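You operate a simulated robot arm through the tools that you are given. There is no shell and no other tool.

You are at the controls of a simulated robot arm. One attempt, no reset.

Task
Load and check the gauge block named on the size card.
Fine: block into the blue nest, clamp shut, size dial and depth slider to the card's letter, check button once: the green lamp shows.

Only the result counts: the job must be done as asked and must still hold three seconds after the hand-in. Knocking over, shifting, dropping, spilling or breaking anything else fails it.

Robot
A 7-joint arm with a two-finger parallel gripper, fixed in place. Base frame: the origin is on the floor under the middle of its stand, x ahead of it, y to its left, z up; the work surface is at about z = 0.62. Units: m, rad, N and s.
With the tool pointing down near the work surface it reaches from about 0.44 to 0.92 m from the base axis. Its first joint turns from -2.496 to 2.496 rad. Payload 3 kg.
Tool frame: the origin (TCP) lies between the finger pads and is the grasp point; the fingertips stand 0.03 m ahead of it; z points along the fingers, y is the line along which they close. Largest opening 0.094 m; finger width 0.028, thickness 0.01; the body of the gripper, 0.05 by 0.096 m, starts 0.055 m behind the TCP.
Orientation is that of the tool frame in the base frame, as [roll, pitch, yaw] about the fixed x, y, z axes, in that order (R = Rz(yaw) Ry(pitch) Rx(roll)). With the fingers straight down and closing along the base's y, the tool's x points along the base's -x, its y along +y and its z along -z.

Tools
- The arm moves only by the tool arm_command. Its argument "plan" is a list of rows, each a list of 7 numbers: the gripper command, from -1 (shut) to 1 (fully open), values between in proportion, then the shift along the tool's x, y, z in units of 40 mm (1.0 is 40 mm), then the turn, a rotation vector about the tool's x, y, z in units of 8 degrees (1.0 is 8 degrees). In form: [[hand, tx, ty, tz, ax, ay, az], ...]. A call has 1 to 20 rows; each row shifts and turns the commanded pose from where the row before left it, along the tool's axes as they then stand. A call with a number of a shift or a turn outside -1 to 1 is refused whole. A row lasts 0.2 s, in which the tool goes at most 0.05 m and 0.15 rad; a call with a longer step from one row to the next is refused whole, and so is a gripper value outside its range. A pose out of reach is approached as far as the arm can. The call stops where the force on the tool passes 90 N (or 10 N more than at its start, if that is more) or the arm is blocked; 0.2 s more then pass. Each finger travels about 0.072 m/s and halts on what it meets, pressing with about 40 N; the grip force reading is that of the motor and also rises with nothing between the fingers. The clock runs only during rows and for 0.2 s after the last one: add rows that do not move to give the fingers time. The reply holds the time, the measured pose of the TCP, the force on the tool along the base axes, the opening and the grip force, in the units named above and with some noise, with the torque about the TCP (base axes, N m) and any sound that the robot's microphone picked up.
- Cameras (640 x 400 px; columns grow to the right, rows downward): "scene" is fixed at [0.3973, -0.6502, 1.3752]; the picture's right is [1.00, 0.02, 0.00], its down [0.01, -0.40, -0.92] and it looks along [-0.02, 0.91, -0.40] (base axes); focal length 316 px, centre (320, 200). "wrist" rides on the gripper at [0.076, 0.014, -0.103] in the tool frame; the picture's right is [-0.18, 0.98, 0.00], its down [-0.75, -0.14, -0.64] and it looks along [-0.63, -0.12, 0.77] (tool axes); focal length 243 px, centre (320, 200). There is no depth. A picture from a camera that has moved, and an enlarged one, comes with that camera's place and axes in the base frame and with its lens.
- capture(camera): a new picture of that camera. The clock stands still meanwhile.
- close_up(camera, box): a new picture of the part [left, top, right, bottom] of that camera's present view, enlarged. The clock stands still meanwhile.
- job_done(): hands the job in; it is judged then, once.

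Places have to be worked out from the pictures, the camera data and where the tool is seen. Open the gripper and draw the arm clear of the work before you hand the job in, unless the task says otherwise.

The tools are called by a JSON object that holds its "method" and its "body". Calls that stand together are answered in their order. arm_command: Moves the arm, as the interface text tells. Its arguments: {"type":"object","properties":{"plan":{"type":"array","items":{"type":"array","items":{"type":"number"}}}},"required":["plan"]} The other tools are called the same way: capture (camera) takes a picture; close_up (camera, box) takes an enlarged picture of a part of a camera's view; job_done () hands the job in.

At the start:

```text
time_s: 0.0
tool_pos: [0.3145, 0.5566, 0.9432]
tool_rot: [-3.14, 0.0, -3.141]
contact_force: [0.0, 0.1, -0.3]
torque: [0.05, 0.02, 0.02]
finger_gap: 0.0938
grasp_force: 0.0
```

scene: 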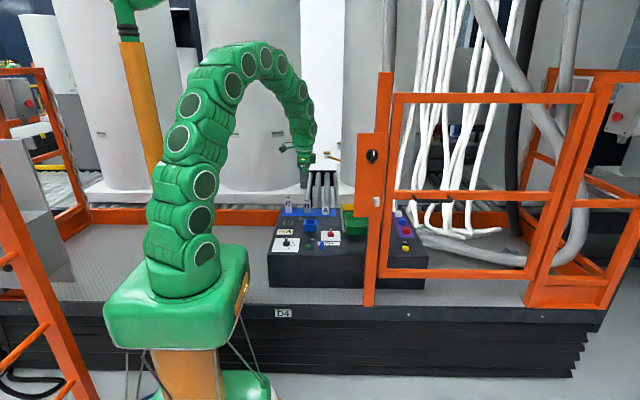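
wrist: 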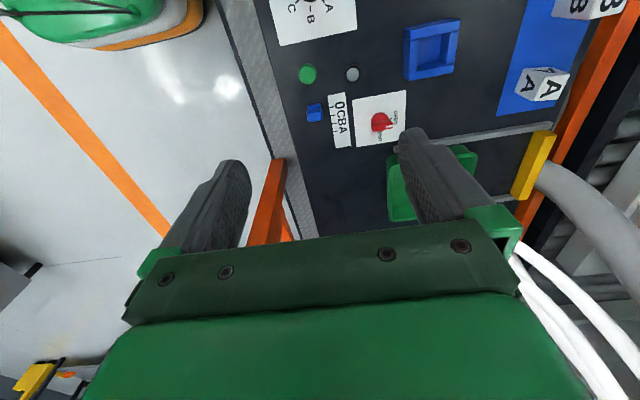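

I'll begin by looking closely at both camera views to find the card, the blocks and the controls.

{"method": "close_up", "body": {"camera": "scene", "box": [260, 130, 440, 300]}}

{"method": "close_up", "body": {"camera": "wrist", "box": [220, 0, 640, 240]}}

{"method": "capture", "body": {"camera": "wrist"}}

```text
2.35 times, centred on (350, 215) of scene
camera zoom: at [0.3973, -0.6502, 1.3752], right [1.0, 0.02, 0.0], down [0.01, -0.4, -0.92], along [-0.02, 0.91, -0.4], focal length 742 px, centre (249, 165)
```

zoom: 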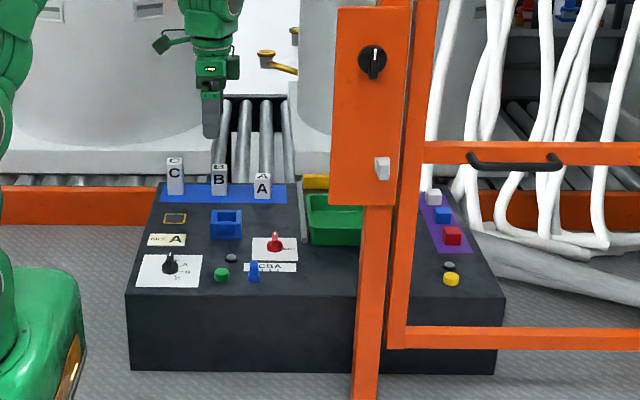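

```text
1.52 times, centred on (430, 120) of wrist
camera zoom: at [0.2373, 0.5711, 1.0456], right [0.18, 0.98, 0.0], down [0.75, -0.14, 0.64], along [0.63, -0.12, -0.77], focal length 370 px, centre (152, 322)
```

zoom: 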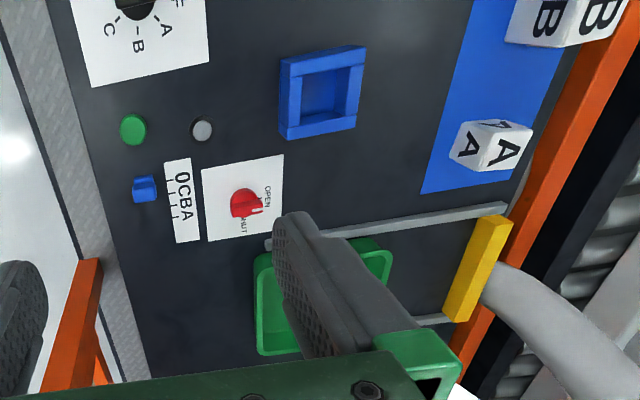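

```text
taken
camera wrist: at [0.2373, 0.5711, 1.0456], right [0.18, 0.98, 0.0], down [0.75, -0.14, 0.64], along [0.63, -0.12, -0.77], focal length 243 px, centre (320, 200)
```

wrist: 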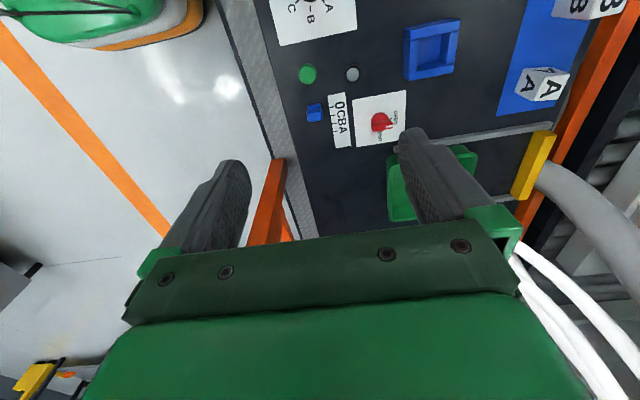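

The console shows a size card, dial, slider, clamp knob and blocks A/B/C. I'll enlarge the key parts to read the lettering.

{"method": "close_up", "body": {"camera": "scene", "box": [265, 205, 350, 258]}}

{"method": "close_up", "body": {"camera": "scene", "box": [270, 180, 350, 230]}}

{"method": "close_up", "body": {"camera": "wrist", "box": [260, 0, 420, 150]}}

{"method": "close_up", "body": {"camera": "wrist", "box": [480, 0, 640, 120]}}

{"method": "close_up", "body": {"camera": "scene", "box": [340, 190, 440, 260]}}

```text
7.53 times, centred on (308, 232) of scene
camera zoom: at [0.3973, -0.6502, 1.3752], right [1.0, 0.02, 0.0], down [0.01, -0.4, -0.92], along [-0.02, 0.91, -0.4], focal length 2376 px, centre (414, -37)
```

zoom: 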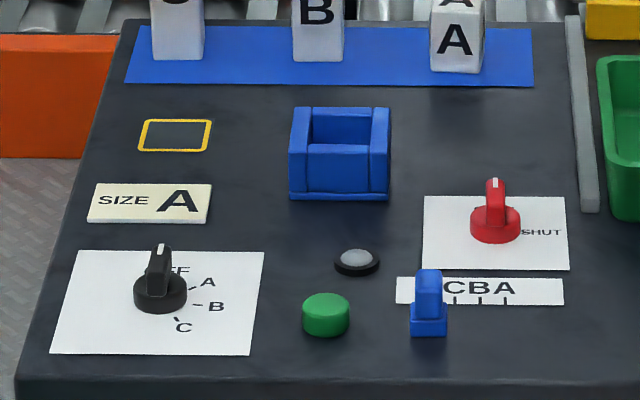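

```text
8.00 times, centred on (310, 205) of scene
camera zoom: at [0.3973, -0.6502, 1.3752], right [1.0, 0.02, 0.0], down [0.01, -0.4, -0.92], along [-0.02, 0.91, -0.4], focal length 2524 px, centre (400, 160)
```

zoom: 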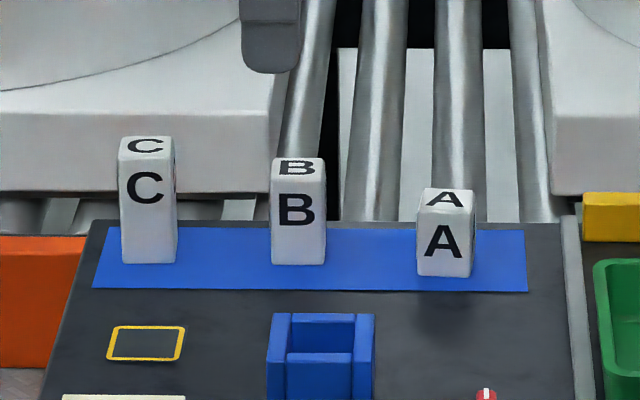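

```text
2.67 times, centred on (340, 75) of wrist
camera zoom: at [0.2373, 0.5711, 1.0456], right [0.18, 0.98, 0.0], down [0.75, -0.14, 0.64], along [0.63, -0.12, -0.77], focal length 647 px, centre (267, 533)
```

zoom: 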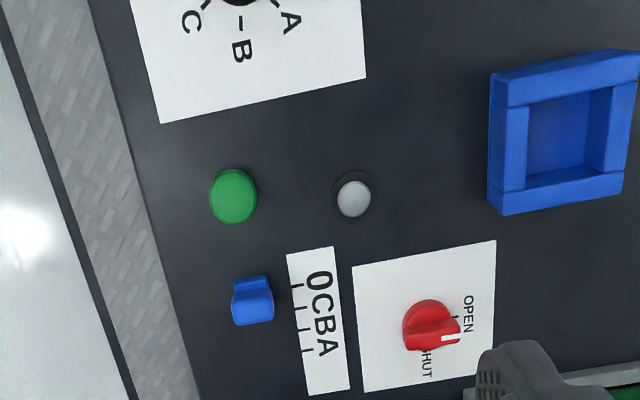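

```text
3.33 times, centred on (560, 60) of wrist
camera zoom: at [0.2373, 0.5711, 1.0456], right [0.18, 0.98, 0.0], down [0.75, -0.14, 0.64], along [0.63, -0.12, -0.77], focal length 809 px, centre (-480, 667)
```

zoom: 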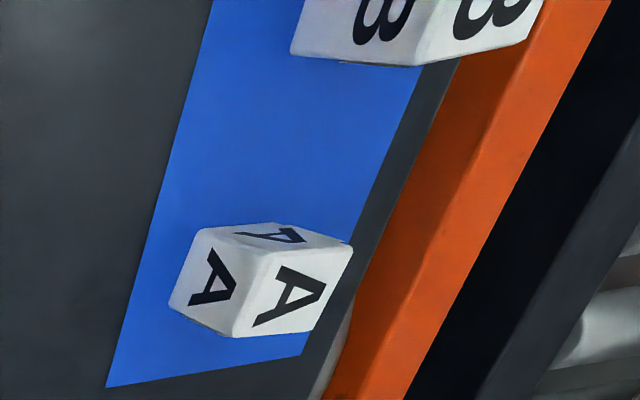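

```text
5.71 times, centred on (390, 225) of scene
camera zoom: at [0.3973, -0.6502, 1.3752], right [1.0, 0.02, 0.0], down [0.01, -0.4, -0.92], along [-0.02, 0.91, -0.4], focal length 1803 px, centre (-80, 57)
```

zoom: 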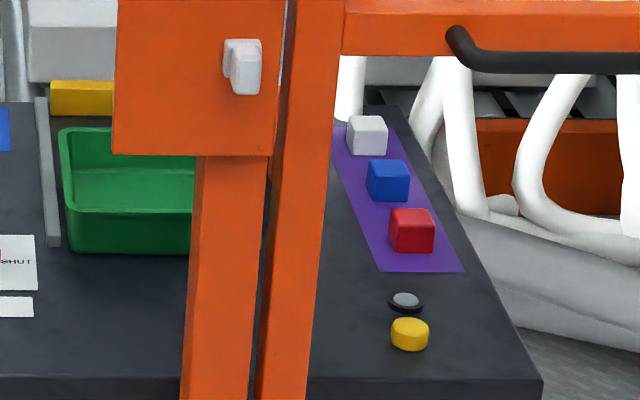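

The card says SIZE A, so the job needs block A (the shortest, near x≈0.39, y≈0.885), with the dial and slider both set to A. I'll turn the tool about +90° about the vertical, so the fingers close along x and the wrist camera looks toward +y.

{"method": "arm_command", "body": {"plan": [[1, 0, 0, 0, 0, 0, -1], [1, 0, 0, 0, 0, 0, -1], [1, 0, 0, 0, 0, 0, -1], [1, 0, 0, 0, 0, 0, -1], [1, 0, 0, 0, 0, 0, -1], [1, 0, 0, 0, 0, 0, -1], [1, 0, 0, 0, 0, 0, -1], [1, 0, 0, 0, 0, 0, -1], [1, 0, 0, 0, 0, 0, -1], [1, 0, 0, 0, 0, 0, -1], [1, 0, 0, 0, 0, 0, -1], [1, 0, 0, 0, 0, 0, -0.25], [1, 0, 0, 0, 0, 0, 0]]}}

{"method": "capture", "body": {"camera": "wrist"}}

{"method": "capture", "body": {"camera": "scene"}}

```text
time_s: 2.8
tool_pos: [0.3138, 0.5565, 0.944]
tool_rot: [-3.141, 0.001, -1.568]
contact_force: [0.2, 0.5, 0.1]
torque: [0.01, -0.04, -0.01]
finger_gap: 0.0942
grasp_force: 0.0
```

```text
taken
camera wrist: at [0.3002, 0.4795, 1.0452], right [-0.98, 0.18, 0.0], down [0.14, 0.75, 0.64], along [0.12, 0.63, -0.77], focal length 243 px, centre (320, 200)
```

wrist: 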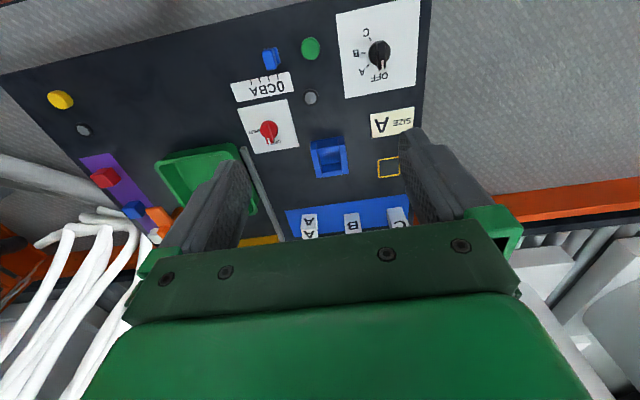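

```text
taken
```

scene: 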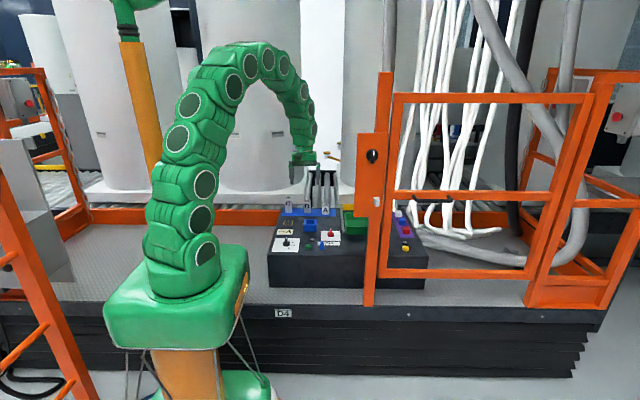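

The whole console is now in the wrist view. I'll enlarge it to work out positions.

{"method": "close_up", "body": {"camera": "wrist", "box": [220, 0, 430, 130]}}

{"method": "close_up", "body": {"camera": "wrist", "box": [220, 110, 430, 240]}}

```text
3.05 times, centred on (325, 65) of wrist
camera zoom: at [0.3002, 0.4795, 1.0452], right [-0.98, 0.18, 0.0], down [0.14, 0.75, 0.64], along [0.12, 0.63, -0.77], focal length 739 px, centre (305, 611)
```

zoom: 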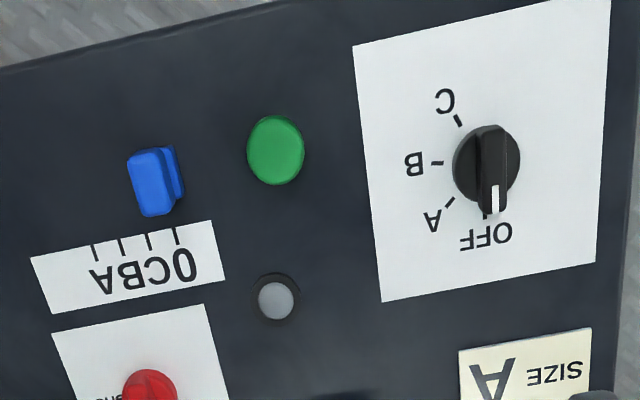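

```text
3.05 times, centred on (325, 175) of wrist
camera zoom: at [0.3002, 0.4795, 1.0452], right [-0.98, 0.18, 0.0], down [0.14, 0.75, 0.64], along [0.12, 0.63, -0.77], focal length 739 px, centre (305, 276)
```

zoom: 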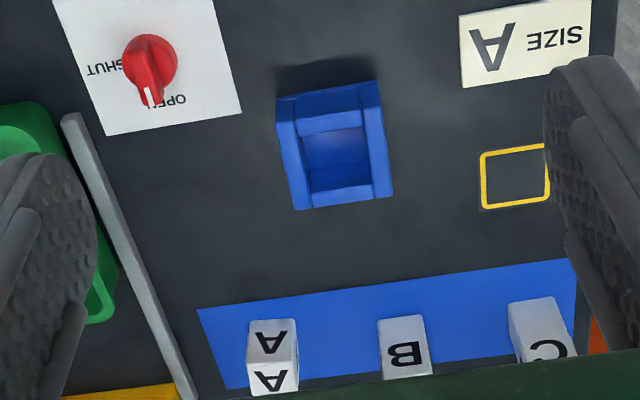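

The readings agree with two independent cameras: panel z≈0.622, block A front face at y≈0.866, x≈0.396. I'll drop the tool closer above the nest for a sharper look at its walls.

{"method": "arm_command", "body": {"plan": [[1, -0.4, -0.04, 0.9, 0, 0, 0], [1, -0.4, -0.04, 0.9, 0, 0, 0], [1, -0.4, -0.04, 0.9, 0, 0, 0], [1, -0.4, -0.04, 0.9, 0, 0, 0], [1, 0, 0, 0, 0, 0, 0]]}}

{"method": "capture", "body": {"camera": "wrist"}}

{"method": "close_up", "body": {"camera": "wrist", "box": [240, 60, 400, 230]}}

{"method": "close_up", "body": {"camera": "wrist", "box": [220, 0, 420, 125]}}

```text
time_s: 4.0
tool_pos: [0.3174, 0.62, 0.7998]
tool_rot: [-3.141, 0.0, -1.57]
contact_force: [-0.8, -0.7, 0.1]
torque: [-0.02, 0.02, 0.02]
finger_gap: 0.094
grasp_force: 0.1
```

```text
taken
camera wrist: at [0.3033, 0.5434, 0.9015], right [-0.98, 0.18, 0.0], down [0.14, 0.75, 0.64], along [0.12, 0.63, -0.77], focal length 243 px, centre (320, 200)
```

wrist: 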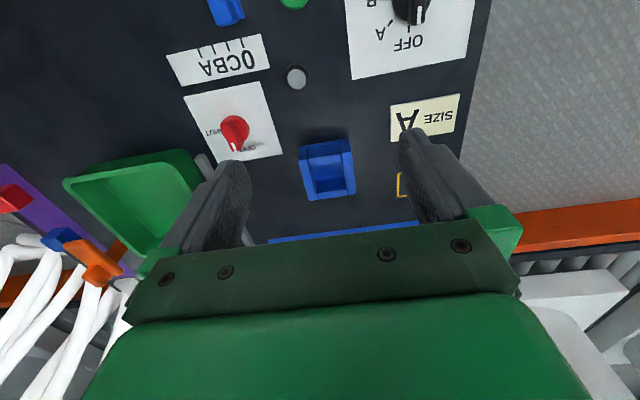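

```text
2.35 times, centred on (320, 145) of wrist
camera zoom: at [0.3033, 0.5434, 0.9015], right [-0.98, 0.18, 0.0], down [0.14, 0.75, 0.64], along [0.12, 0.63, -0.77], focal length 571 px, centre (320, 329)
```

zoom: 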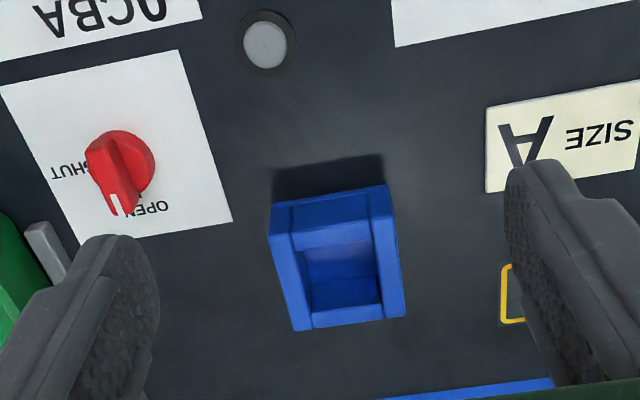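

```text
3.20 times, centred on (320, 62) of wrist
camera zoom: at [0.3033, 0.5434, 0.9015], right [-0.98, 0.18, 0.0], down [0.14, 0.75, 0.64], along [0.12, 0.63, -0.77], focal length 776 px, centre (320, 640)
```

zoom: 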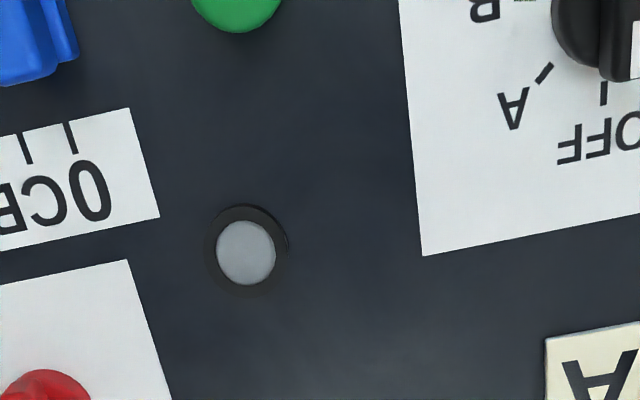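

The nest measures about 64×63 mm outside, centred near (0.3245, 0.715) with its top at z≈0.654. I'll zoom further on its opening and on the clamp knob.

{"method": "close_up", "body": {"camera": "wrist", "box": [290, 130, 366, 206]}}

{"method": "close_up", "body": {"camera": "scene", "box": [295, 208, 350, 243]}}

{"method": "close_up", "body": {"camera": "wrist", "box": [190, 80, 290, 165]}}

```text
5.26 times, centred on (328, 168) of wrist
camera zoom: at [0.3033, 0.5434, 0.9015], right [-0.98, 0.18, 0.0], down [0.14, 0.75, 0.64], along [0.12, 0.63, -0.77], focal length 1277 px, centre (278, 368)
```

zoom: 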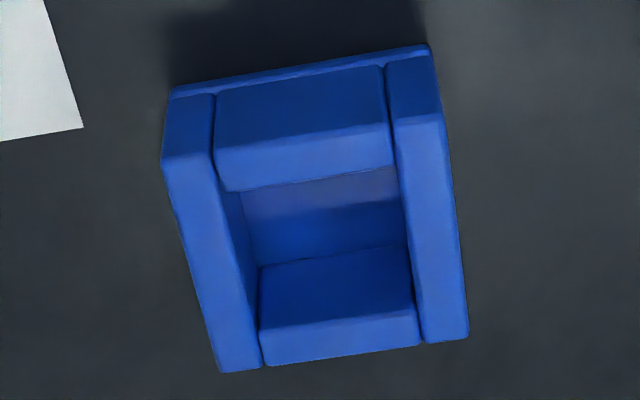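

```text
11.43 times, centred on (322, 226) of scene
camera zoom: at [0.3973, -0.6502, 1.3752], right [1.0, 0.02, 0.0], down [0.01, -0.4, -0.92], along [-0.02, 0.91, -0.4], focal length 3606 px, centre (291, -91)
```

zoom: 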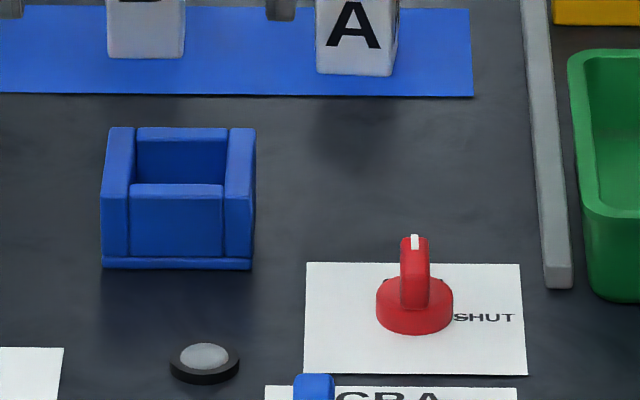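

```text
4.71 times, centred on (240, 122) of wrist
camera zoom: at [0.3033, 0.5434, 0.9015], right [-0.98, 0.18, 0.0], down [0.14, 0.75, 0.64], along [0.12, 0.63, -0.77], focal length 1142 px, centre (696, 565)
```

zoom: 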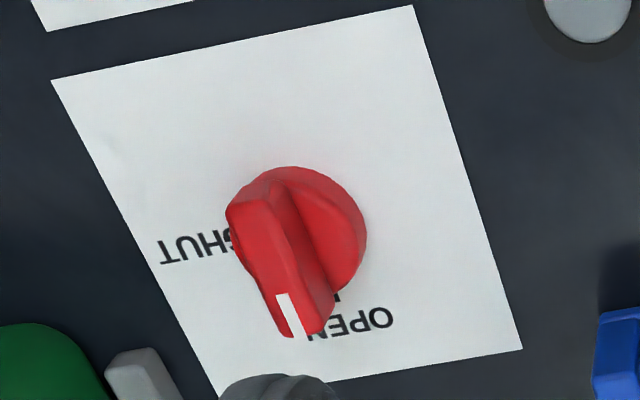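

The nest opening is about 39–40 mm and the block about 36 mm wide, so the placement must be within about 1.5 mm. Block A lies beyond the straight-down reach, so I'll tilt the tool 24° outward and move to above it while watching the tracking.

{"method": "arm_command", "body": {"plan": [[1, 0, 0, 0, 0, -1, 0], [1, 0, 0, 0, 0, -1, 0], [1, 0, 0, 0, 0, -1, 0], [1, -0.832, -0.281, 0.449, 0, 0, 0], [1, -0.832, -0.281, 0.449, 0, 0, 0], [1, -0.832, -0.281, 0.449, 0, 0, 0], [1, -0.832, -0.281, 0.449, 0, 0, 0], [1, -0.832, -0.281, 0.449, 0, 0, 0], [1, -0.832, -0.281, 0.449, 0, 0, 0], [1, -0.832, -0.281, 0.449, 0, 0, 0], [1, 0, 0, 0, 0, 0, 0]]}}

{"method": "capture", "body": {"camera": "wrist"}}

{"method": "capture", "body": {"camera": "scene"}}

```text
time_s: 6.4
tool_pos: [0.4014, 0.885, 0.7801]
tool_rot: [-3.142, 0.419, -1.569]
contact_force: [-1.2, -0.1, 0.0]
torque: [0.01, 0.01, 0.0]
finger_gap: 0.094
grasp_force: 0.1
```

```text
taken
camera wrist: at [0.3874, 0.7739, 0.8421], right [-0.98, 0.17, 0.08], down [0.14, 0.43, 0.89], along [0.12, 0.89, -0.44], focal length 243 px, centre (320, 200)
```

wrist: 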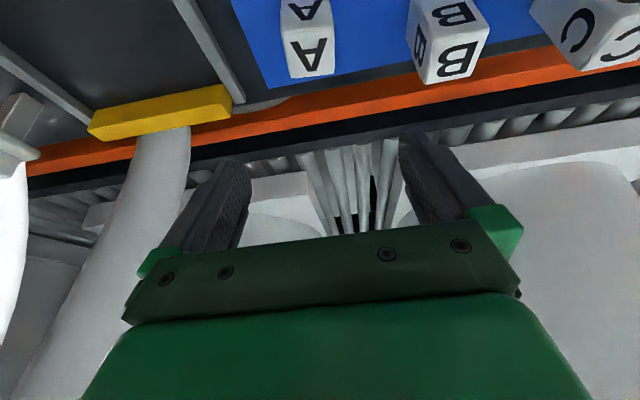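

```text
taken
```

scene: 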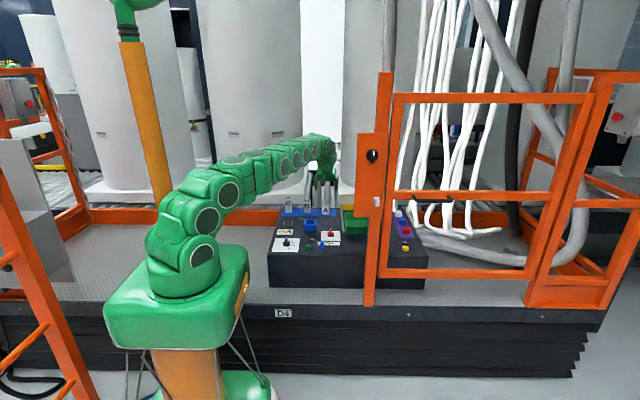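

The arm reaches the tilted pose fine. I'll zoom on block A for its exact position and height.

{"method": "close_up", "body": {"camera": "wrist", "box": [230, 0, 390, 100]}}

{"method": "close_up", "body": {"camera": "scene", "box": [300, 160, 364, 220]}}

```text
4.00 times, centred on (310, 50) of wrist
camera zoom: at [0.3874, 0.7739, 0.8421], right [-0.98, 0.17, 0.08], down [0.14, 0.43, 0.89], along [0.12, 0.89, -0.44], focal length 970 px, centre (360, 800)
```

zoom: 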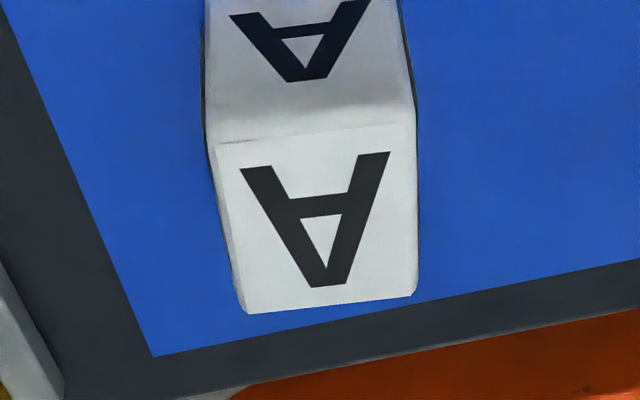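

```text
6.67 times, centred on (332, 190) of scene
camera zoom: at [0.3973, -0.6502, 1.3752], right [1.0, 0.02, 0.0], down [0.01, -0.4, -0.92], along [-0.02, 0.91, -0.4], focal length 2104 px, centre (240, 267)
```

zoom: 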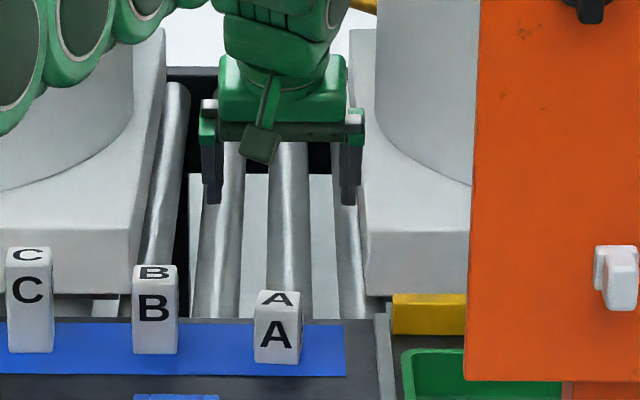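

{"method": "close_up", "body": {"camera": "scene", "box": [316, 183, 340, 205]}}

{"method": "close_up", "body": {"camera": "wrist", "box": [265, 0, 345, 85]}}

```text
16.00 times, centred on (328, 194) of scene
camera zoom: at [0.3973, -0.6502, 1.3752], right [1.0, 0.02, 0.0], down [0.01, -0.4, -0.92], along [-0.02, 0.91, -0.4], focal length 5049 px, centre (192, 296)
```

zoom: 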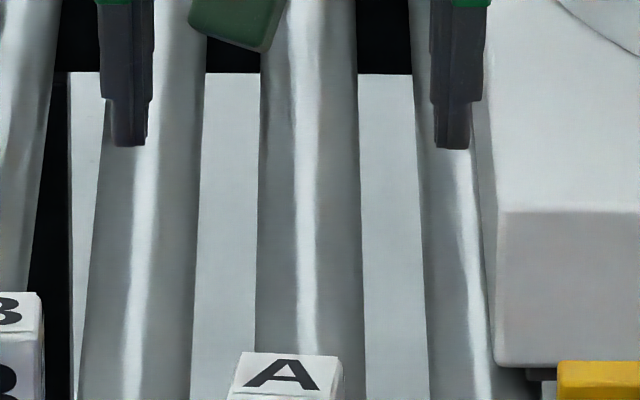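

```text
4.71 times, centred on (305, 42) of wrist
camera zoom: at [0.3874, 0.7739, 0.8421], right [-0.98, 0.17, 0.08], down [0.14, 0.43, 0.89], along [0.12, 0.89, -0.44], focal length 1142 px, centre (391, 941)
```

zoom: 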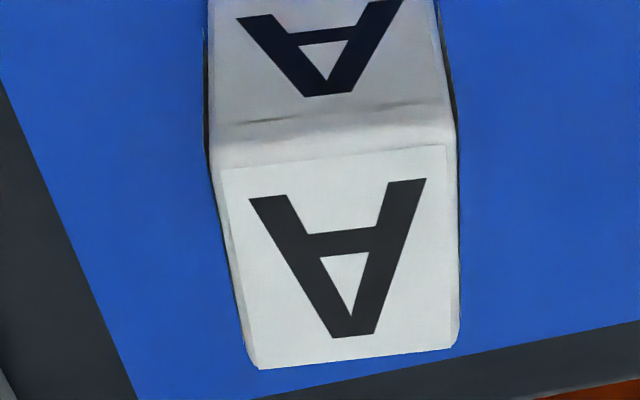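

Block A seems to be turned about −5.5° (clockwise from above) relative to the mat, with its centre near (0.400, 0.885). I'll get one more close-up to fix its height.

{"method": "close_up", "body": {"camera": "scene", "box": [314, 186, 342, 218]}}

{"method": "close_up", "body": {"camera": "scene", "box": [278, 182, 318, 218]}}

```text
12.50 times, centred on (328, 202) of scene
camera zoom: at [0.3973, -0.6502, 1.3752], right [1.0, 0.02, 0.0], down [0.01, -0.4, -0.92], along [-0.02, 0.91, -0.4], focal length 3944 px, centre (220, 175)
```

zoom: 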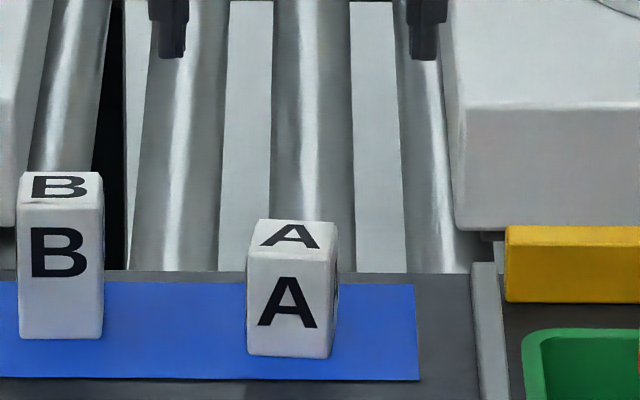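

```text
11.11 times, centred on (298, 200) of scene
camera zoom: at [0.3973, -0.6502, 1.3752], right [1.0, 0.02, 0.0], down [0.01, -0.4, -0.92], along [-0.02, 0.91, -0.4], focal length 3506 px, centre (564, 200)
```

zoom: 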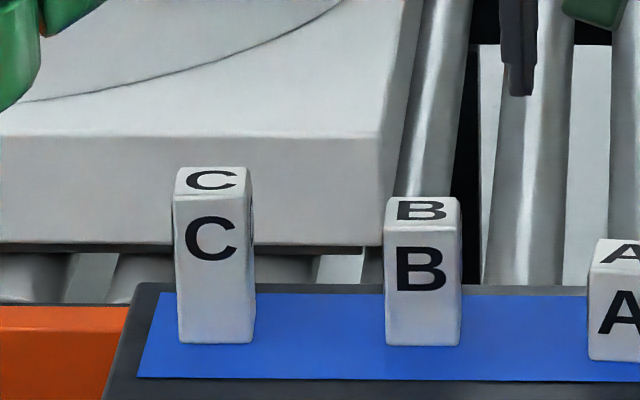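

Block A is about 36×36×48 mm (top z≈0.670), turned −5.5°. I'll match that yaw, half-close the hand and move to just above the block before the final descent.

{"method": "arm_command", "body": {"plan": [[0.5, 0, 0, 0, 0.28, 0, 0.628], [0.5, 0.32, 0.012, 0.406, 0, 0, 0], [0.5, 0.32, 0.012, 0.406, 0, 0, 0], [0.5, 0, 0, 0, 0, 0, 0]]}}

{"method": "capture", "body": {"camera": "wrist"}}

{"method": "close_up", "body": {"camera": "scene", "box": [300, 170, 364, 210]}}

```text
time_s: 7.4
tool_pos: [0.3997, 0.8722, 0.7391]
tool_rot: [-3.14, 0.419, -1.669]
contact_force: [0.4, 0.0, 1.0]
torque: [0.0, -0.02, 0.02]
finger_gap: 0.0706
grasp_force: 0.0
```

```text
taken
camera wrist: at [0.3738, 0.7632, 0.8009], right [-0.96, 0.26, 0.08], down [0.18, 0.41, 0.89], along [0.2, 0.87, -0.44], focal length 243 px, centre (320, 200)
```

wrist: 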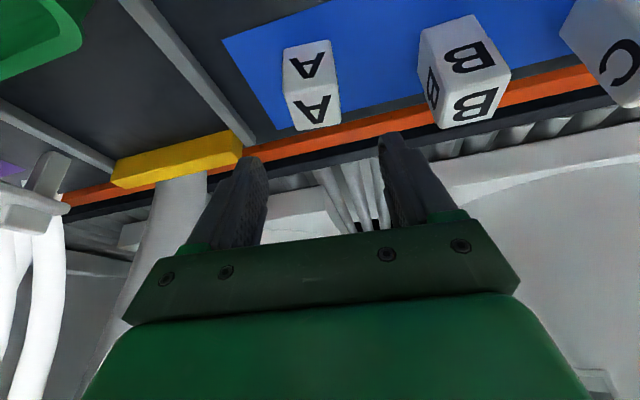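

```text
10.00 times, centred on (332, 190) of scene
camera zoom: at [0.3973, -0.6502, 1.3752], right [1.0, 0.02, 0.0], down [0.01, -0.4, -0.92], along [-0.02, 0.91, -0.4], focal length 3156 px, centre (200, 300)
```

zoom: 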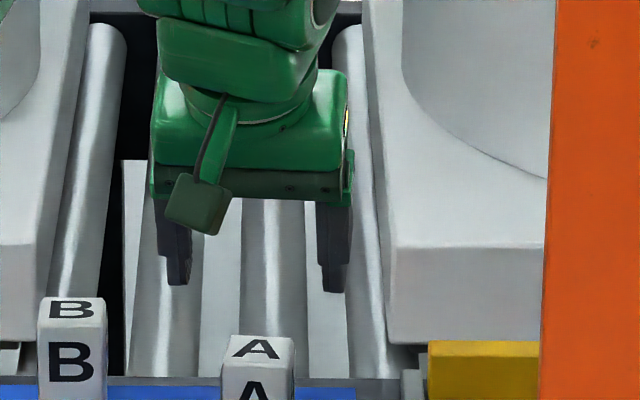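

{"method": "close_up", "body": {"camera": "wrist", "box": [260, 30, 370, 140]}}

```text
3.64 times, centred on (315, 85) of wrist
camera zoom: at [0.3738, 0.7632, 0.8009], right [-0.96, 0.26, 0.08], down [0.18, 0.41, 0.89], along [0.2, 0.87, -0.44], focal length 882 px, centre (338, 618)
```

zoom: 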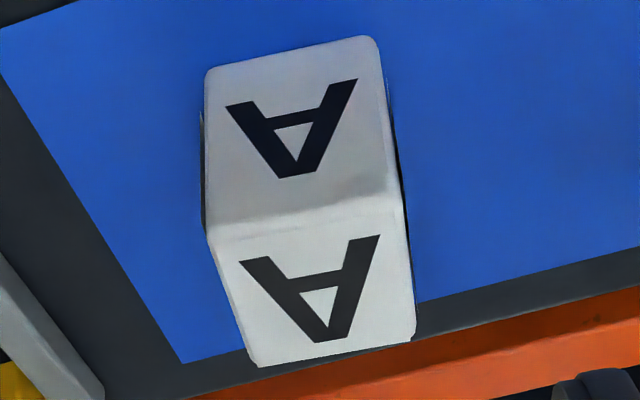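

Block A's top centre comes out at (0.400, 0.886), top z≈0.668, turned about −6°. I'll descend so the fingertips overlap its upper 15 mm, then check before closing.

{"method": "arm_command", "body": {"plan": [[0.5, 0.2325, 0.01, 0.6225, 0, 0, 0], [0.5, 0.2325, 0.01, 0.6225, 0, 0, 0], [0.5, 0, 0, 0, 0, 0, 0]]}}

{"method": "capture", "body": {"camera": "wrist"}}

{"method": "close_up", "body": {"camera": "scene", "box": [300, 175, 364, 215]}}

```text
time_s: 8.2
tool_pos: [0.3977, 0.8781, 0.6885]
tool_rot: [-3.142, 0.421, -1.667]
contact_force: [0.3, -0.3, 0.3]
torque: [0.03, 0.02, 0.0]
finger_gap: 0.0706
grasp_force: 0.0
```

```text
taken
camera wrist: at [0.3724, 0.768, 0.7494], right [-0.96, 0.26, 0.07], down [0.18, 0.41, 0.89], along [0.2, 0.87, -0.44], focal length 243 px, centre (320, 200)
```

wrist: 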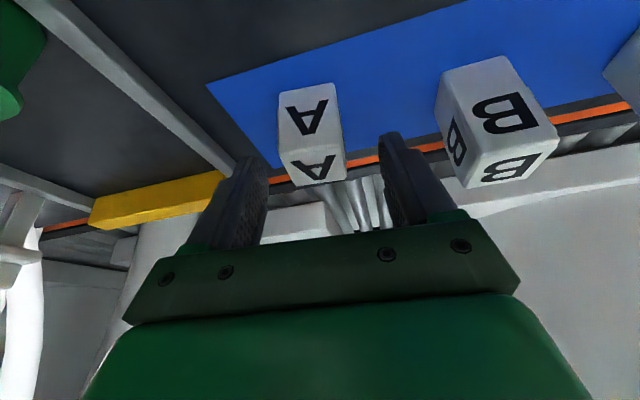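

```text
10.00 times, centred on (332, 195) of scene
camera zoom: at [0.3973, -0.6502, 1.3752], right [1.0, 0.02, 0.0], down [0.01, -0.4, -0.92], along [-0.02, 0.91, -0.4], focal length 3156 px, centre (200, 250)
```

zoom: 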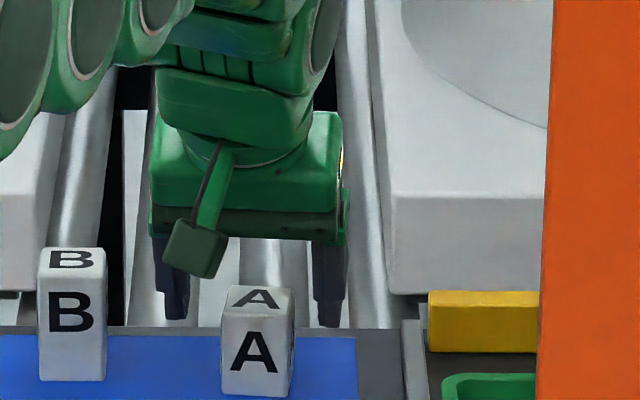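

The fingers straddle the block, but the TCP is about 3 mm off toward −x and 2 mm high. I'll correct that slightly and re-read the pose.

{"method": "arm_command", "body": {"plan": [[0.5, 0.065, -0.075, 0.026, 0, 0, 0], [0.5, 0, 0, 0, 0, 0, 0], [0.5, 0, 0, 0, 0, 0, 0]]}}

{"method": "close_up", "body": {"camera": "wrist", "box": [230, 70, 410, 220]}}

```text
time_s: 9.0
tool_pos: [0.4007, 0.8759, 0.6849]
tool_rot: [-3.141, 0.421, -1.665]
contact_force: [-0.1, -0.1, 0.3]
torque: [0.03, 0.01, 0.01]
finger_gap: 0.0704
grasp_force: 0.1
```

```text
2.67 times, centred on (320, 145) of wrist
camera zoom: at [0.3747, 0.7665, 0.7464], right [-0.96, 0.26, 0.07], down [0.18, 0.41, 0.89], along [0.2, 0.87, -0.44], focal length 647 px, centre (320, 347)
```

zoom: 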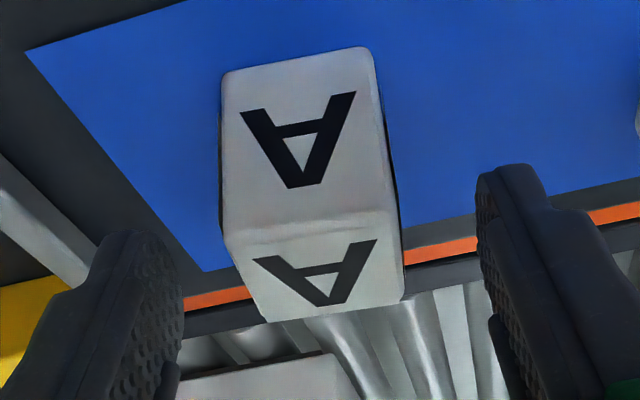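

The block is now centred between the fingers. I'll raise 1.5 mm for wall clearance in the nest and close the gripper.

{"method": "arm_command", "body": {"plan": [[0.5, -0.015, 0, -0.034, 0, 0, 0], [-1, 0, 0, 0, 0, 0, 0], [-1, 0, 0, 0, 0, 0, 0], [-1, 0, 0, 0, 0, 0, 0], [-1, 0, 0, 0, 0, 0, 0], [-1, 0, 0, 0, 0, 0, 0]]}}

{"method": "close_up", "body": {"camera": "wrist", "box": [230, 70, 410, 220]}}

{"method": "close_up", "body": {"camera": "scene", "box": [300, 175, 364, 215]}}

```text
time_s: 10.4
tool_pos: [0.3985, 0.8764, 0.6869]
tool_rot: [-3.141, 0.418, -1.667]
contact_force: [-0.2, -1.3, 0.9]
torque: [-0.03, -0.03, -0.04]
finger_gap: 0.0349
grasp_force: 40.0
```

```text
2.67 times, centred on (320, 145) of wrist
camera zoom: at [0.3739, 0.7667, 0.7478], right [-0.96, 0.26, 0.07], down [0.18, 0.41, 0.89], along [0.2, 0.87, -0.44], focal length 647 px, centre (320, 347)
```

zoom: 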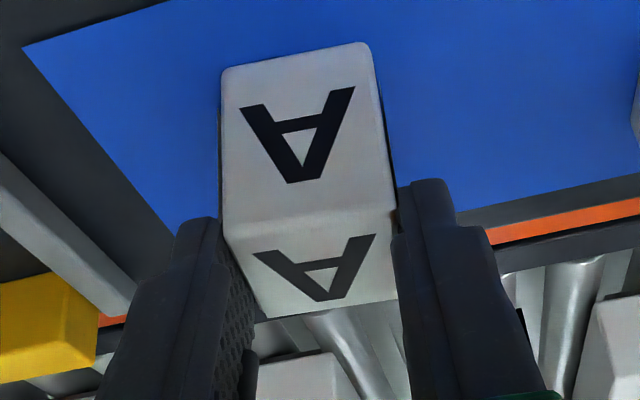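

```text
10.00 times, centred on (332, 195) of scene
camera zoom: at [0.3973, -0.6502, 1.3752], right [1.0, 0.02, 0.0], down [0.01, -0.4, -0.92], along [-0.02, 0.91, -0.4], focal length 3156 px, centre (200, 250)
```

zoom: 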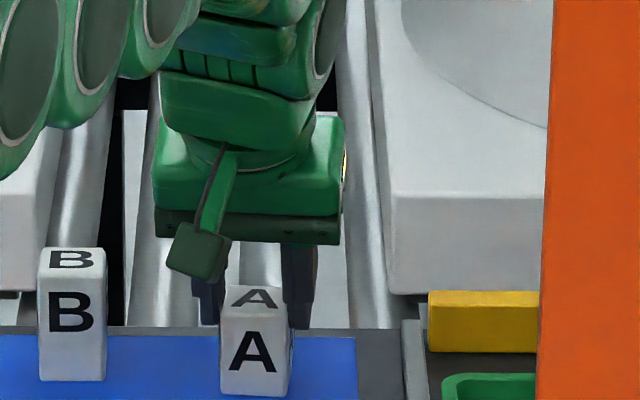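

The gap of 0.0349 m at 40 N shows block A is held (35 mm wide). I'll lift it 70 mm straight up and check it.

{"method": "arm_command", "body": {"plan": [[-1, -0.178, 0, -0.4, 0, 0, 0], [-1, -0.178, 0, -0.4, 0, 0, 0], [-1, -0.178, 0, -0.4, 0, 0, 0], [-1, -0.178, 0, -0.4, 0, 0, 0], [-1, 0, 0, 0, 0, 0, 0]]}}

{"method": "capture", "body": {"camera": "wrist"}}

{"method": "close_up", "body": {"camera": "scene", "box": [300, 150, 364, 215]}}

```text
time_s: 11.6
tool_pos: [0.3963, 0.876, 0.7575]
tool_rot: [3.14, 0.42, -1.666]
contact_force: [0.3, -0.4, 0.6]
torque: [0.01, 0.01, -0.01]
finger_gap: 0.0
grasp_force: 33.2
```

```text
taken
camera wrist: at [0.3717, 0.7653, 0.8181], right [-0.96, 0.26, 0.07], down [0.18, 0.41, 0.89], along [0.2, 0.87, -0.44], focal length 243 px, centre (320, 200)
```

wrist: 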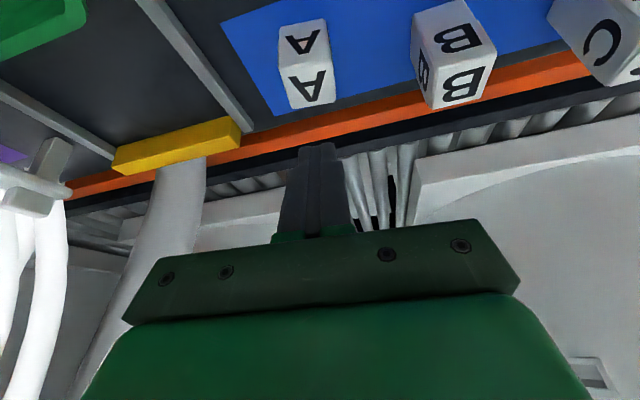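

```text
6.15 times, centred on (332, 182) of scene
camera zoom: at [0.3973, -0.6502, 1.3752], right [1.0, 0.02, 0.0], down [0.01, -0.4, -0.92], along [-0.02, 0.91, -0.4], focal length 1942 px, centre (246, 308)
```

zoom: 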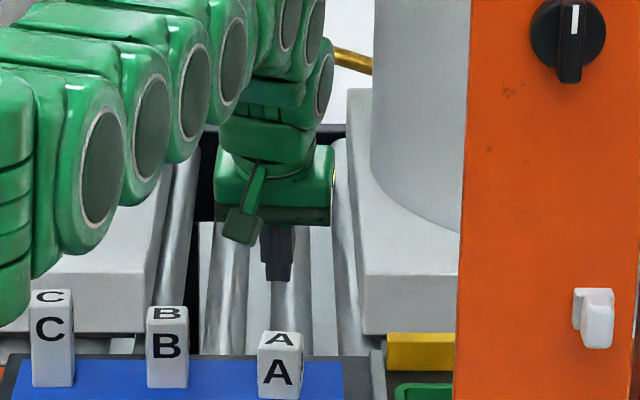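

The block slipped out on lifting and stayed standing in place, so the grip was too shallow. I'll re-measure the block and grip deeper this time.

{"method": "arm_command", "body": {"plan": [[0.5, 0, 0, 0, 0, 1, 0], [0.5, 0, 0, 0, 0, 0, 0], [0.5, 0, 0, 0, 0, 0, 0]]}}

{"method": "capture", "body": {"camera": "wrist"}}

{"method": "close_up", "body": {"camera": "wrist", "box": [250, 0, 360, 110]}}

{"method": "close_up", "body": {"camera": "scene", "box": [314, 186, 342, 218]}}

```text
time_s: 12.4
tool_pos: [0.3963, 0.8727, 0.7556]
tool_rot: [3.141, 0.279, -1.668]
contact_force: [0.6, 0.2, -0.6]
torque: [0.0, 0.02, -0.03]
finger_gap: 0.0706
grasp_force: 0.0
out of reach, approached as far as the arm can: row 1
```

```text
taken
camera wrist: at [0.3714, 0.7725, 0.8324], right [-0.96, 0.27, 0.05], down [0.19, 0.53, 0.82], along [0.2, 0.8, -0.56], focal length 243 px, centre (320, 200)
```

wrist: 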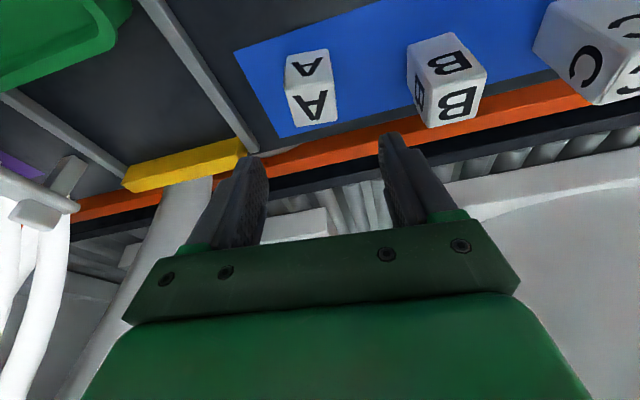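

```text
3.64 times, centred on (305, 55) of wrist
camera zoom: at [0.3714, 0.7725, 0.8324], right [-0.96, 0.27, 0.05], down [0.19, 0.53, 0.82], along [0.2, 0.8, -0.56], focal length 882 px, centre (374, 727)
```

zoom: 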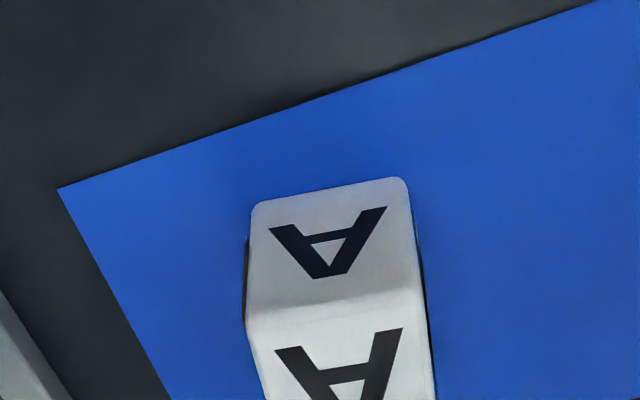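

```text
12.50 times, centred on (328, 202) of scene
camera zoom: at [0.3973, -0.6502, 1.3752], right [1.0, 0.02, 0.0], down [0.01, -0.4, -0.92], along [-0.02, 0.91, -0.4], focal length 3944 px, centre (220, 175)
```

zoom: 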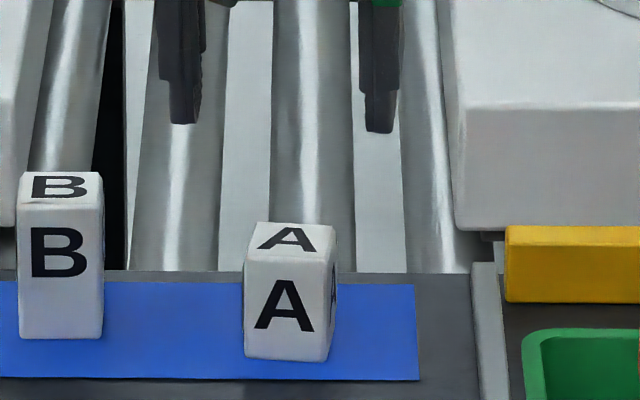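

16° tilt is beyond reach, so I'll go back to 24°. The block now sits at about (0.399, 0.882), still about −6°. I'll first return the tilt and line up above it.

{"method": "arm_command", "body": {"plan": [[0.5, 0, 0, 0, 0, -1, 0], [0.5, 0, 0, 0, 0, 0, 0], [0.5, 0.2, 0, 0.45, 0, 0, 0], [0.5, 0.2, 0, 0.45, 0, 0, 0], [0.5, 0, 0, 0, 0, 0, 0], [0.5, 0, 0, 0, 0, 0, 0]]}}

{"method": "close_up", "body": {"camera": "wrist", "box": [230, 40, 410, 220]}}

```text
time_s: 13.8
tool_pos: [0.3963, 0.8712, 0.7165]
tool_rot: [-3.141, 0.418, -1.666]
contact_force: [0.4, 0.3, 0.7]
torque: [0.02, -0.04, -0.02]
finger_gap: 0.0708
grasp_force: 0.1
```

```text
2.22 times, centred on (320, 130) of wrist
camera zoom: at [0.3705, 0.7622, 0.7785], right [-0.96, 0.26, 0.07], down [0.18, 0.41, 0.89], along [0.2, 0.87, -0.44], focal length 539 px, centre (320, 356)
```

zoom: 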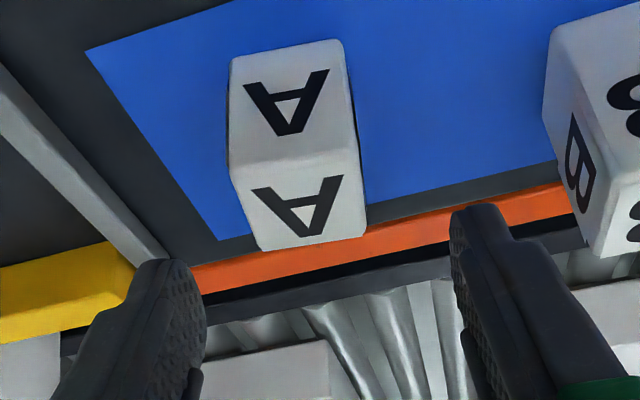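

{"method": "arm_command", "body": {"plan": [[0.5, 0.165, -0.0225, 0.494, 0, 0, 0], [0.5, 0.165, -0.0225, 0.494, 0, 0, 0], [0.5, 0, 0, 0, 0, 0, 0], [0.5, 0, 0, 0, 0, 0, 0]]}}

{"method": "close_up", "body": {"camera": "wrist", "box": [230, 70, 410, 220]}}

```text
time_s: 14.8
tool_pos: [0.3997, 0.8755, 0.6732]
tool_rot: [3.141, 0.42, -1.667]
contact_force: [0.2, 0.9, 0.0]
torque: [0.03, -0.02, -0.02]
finger_gap: 0.0705
grasp_force: 0.0
```

```text
2.67 times, centred on (320, 145) of wrist
camera zoom: at [0.3742, 0.7666, 0.7353], right [-0.96, 0.26, 0.07], down [0.18, 0.41, 0.89], along [0.2, 0.87, -0.44], focal length 647 px, centre (320, 347)
```

zoom: 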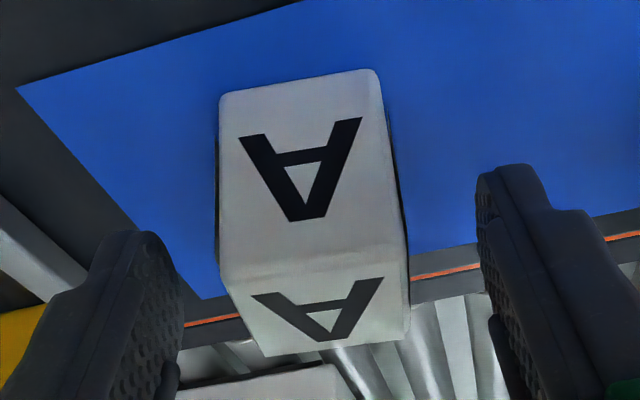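

The fingers now overlap the block by about 27 mm. I'll close, lift only a few millimetres slowly, and check the grip.

{"method": "arm_command", "body": {"plan": [[-1, 0, 0, 0, 0, 0, 0], [-1, 0, 0, 0, 0, 0, 0], [-1, 0, 0, 0, 0, 0, 0], [-1, 0, 0, 0, 0, 0, 0], [-1, 0, 0, 0, 0, 0, 0], [-1, -0.02, 0, -0.046, 0, 0, 0], [-1, -0.02, 0, -0.046, 0, 0, 0], [-1, -0.02, 0, -0.046, 0, 0, 0], [-1, 0, 0, 0, 0, 0, 0]]}}

{"method": "close_up", "body": {"camera": "wrist", "box": [230, 70, 410, 220]}}

{"method": "close_up", "body": {"camera": "scene", "box": [314, 186, 342, 218]}}

```text
time_s: 16.8
tool_pos: [0.3983, 0.8761, 0.6807]
tool_rot: [3.14, 0.417, -1.669]
contact_force: [1.3, -0.2, -0.9]
torque: [-0.04, -0.03, 0.0]
finger_gap: 0.0395
grasp_force: 39.9
```

```text
2.67 times, centred on (320, 145) of wrist
camera zoom: at [0.3738, 0.7671, 0.7425], right [-0.96, 0.26, 0.07], down [0.18, 0.41, 0.89], along [0.2, 0.87, -0.44], focal length 647 px, centre (320, 347)
```

zoom: 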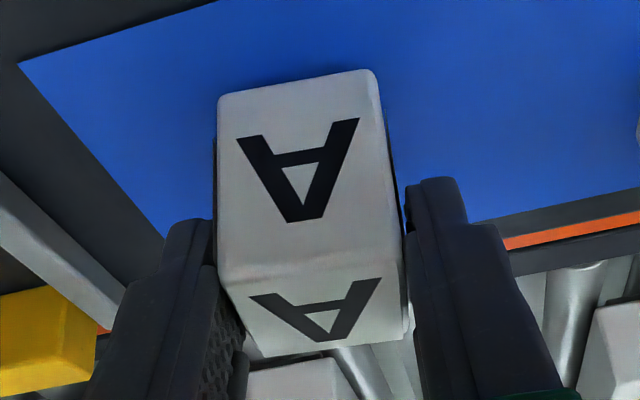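

```text
12.50 times, centred on (328, 202) of scene
camera zoom: at [0.3973, -0.6502, 1.3752], right [1.0, 0.02, 0.0], down [0.01, -0.4, -0.92], along [-0.02, 0.91, -0.4], focal length 3944 px, centre (220, 175)
```

zoom: 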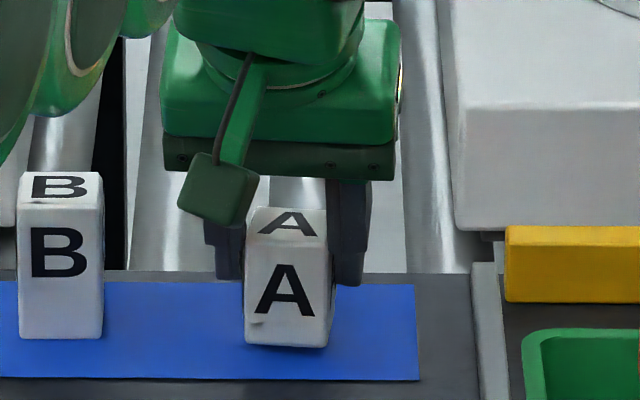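

The block rose with the hand (gap 0.0395 m, 40 N). I'll keep lifting slowly and check that it neither slips nor rotates.

{"method": "arm_command", "body": {"plan": [[-1, -0.03, 0, -0.069, 0, 0, 0], [-1, -0.03, 0, -0.069, 0, 0, 0], [-1, -0.03, 0, -0.069, 0, 0, 0], [-1, -0.03, 0, -0.069, 0, 0, 0], [-1, 0, 0, 0, 0, 0, 0], [-1, 0, 0, 0, 0, 0, 0], [-1, 0, 0, 0, 0, 0, 0]]}}

{"method": "close_up", "body": {"camera": "wrist", "box": [230, 70, 410, 220]}}

{"method": "close_up", "body": {"camera": "scene", "box": [314, 180, 342, 212]}}

```text
time_s: 18.4
tool_pos: [0.3992, 0.8771, 0.6934]
tool_rot: [3.141, 0.419, -1.667]
contact_force: [0.7, -0.1, -1.8]
torque: [-0.02, -0.01, 0.0]
finger_gap: 0.0395
grasp_force: 40.3
```

```text
2.67 times, centred on (320, 145) of wrist
camera zoom: at [0.3742, 0.7665, 0.7555], right [-0.96, 0.26, 0.07], down [0.18, 0.41, 0.89], along [0.2, 0.87, -0.44], focal length 647 px, centre (320, 347)
```

zoom: 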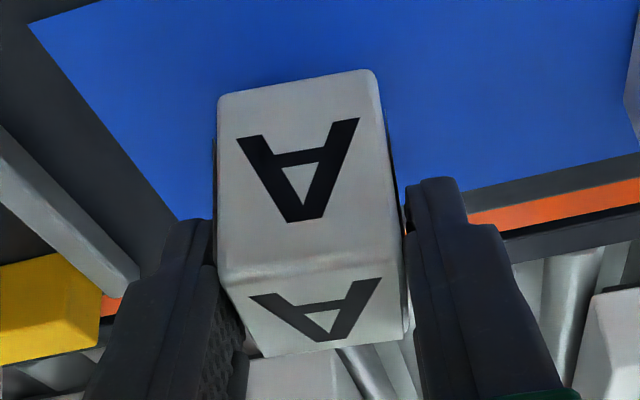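

```text
12.50 times, centred on (328, 196) of scene
camera zoom: at [0.3973, -0.6502, 1.3752], right [1.0, 0.02, 0.0], down [0.01, -0.4, -0.92], along [-0.02, 0.91, -0.4], focal length 3944 px, centre (220, 250)
```

zoom: 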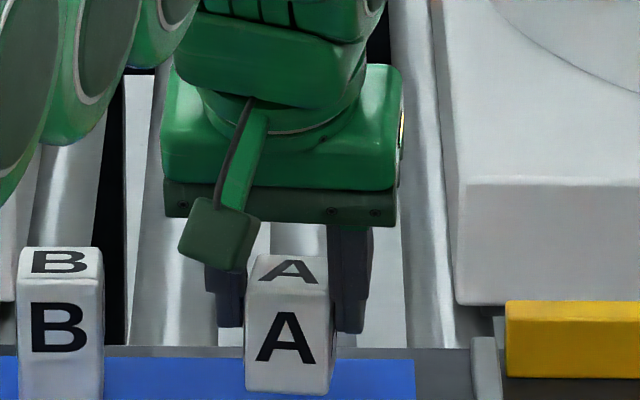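

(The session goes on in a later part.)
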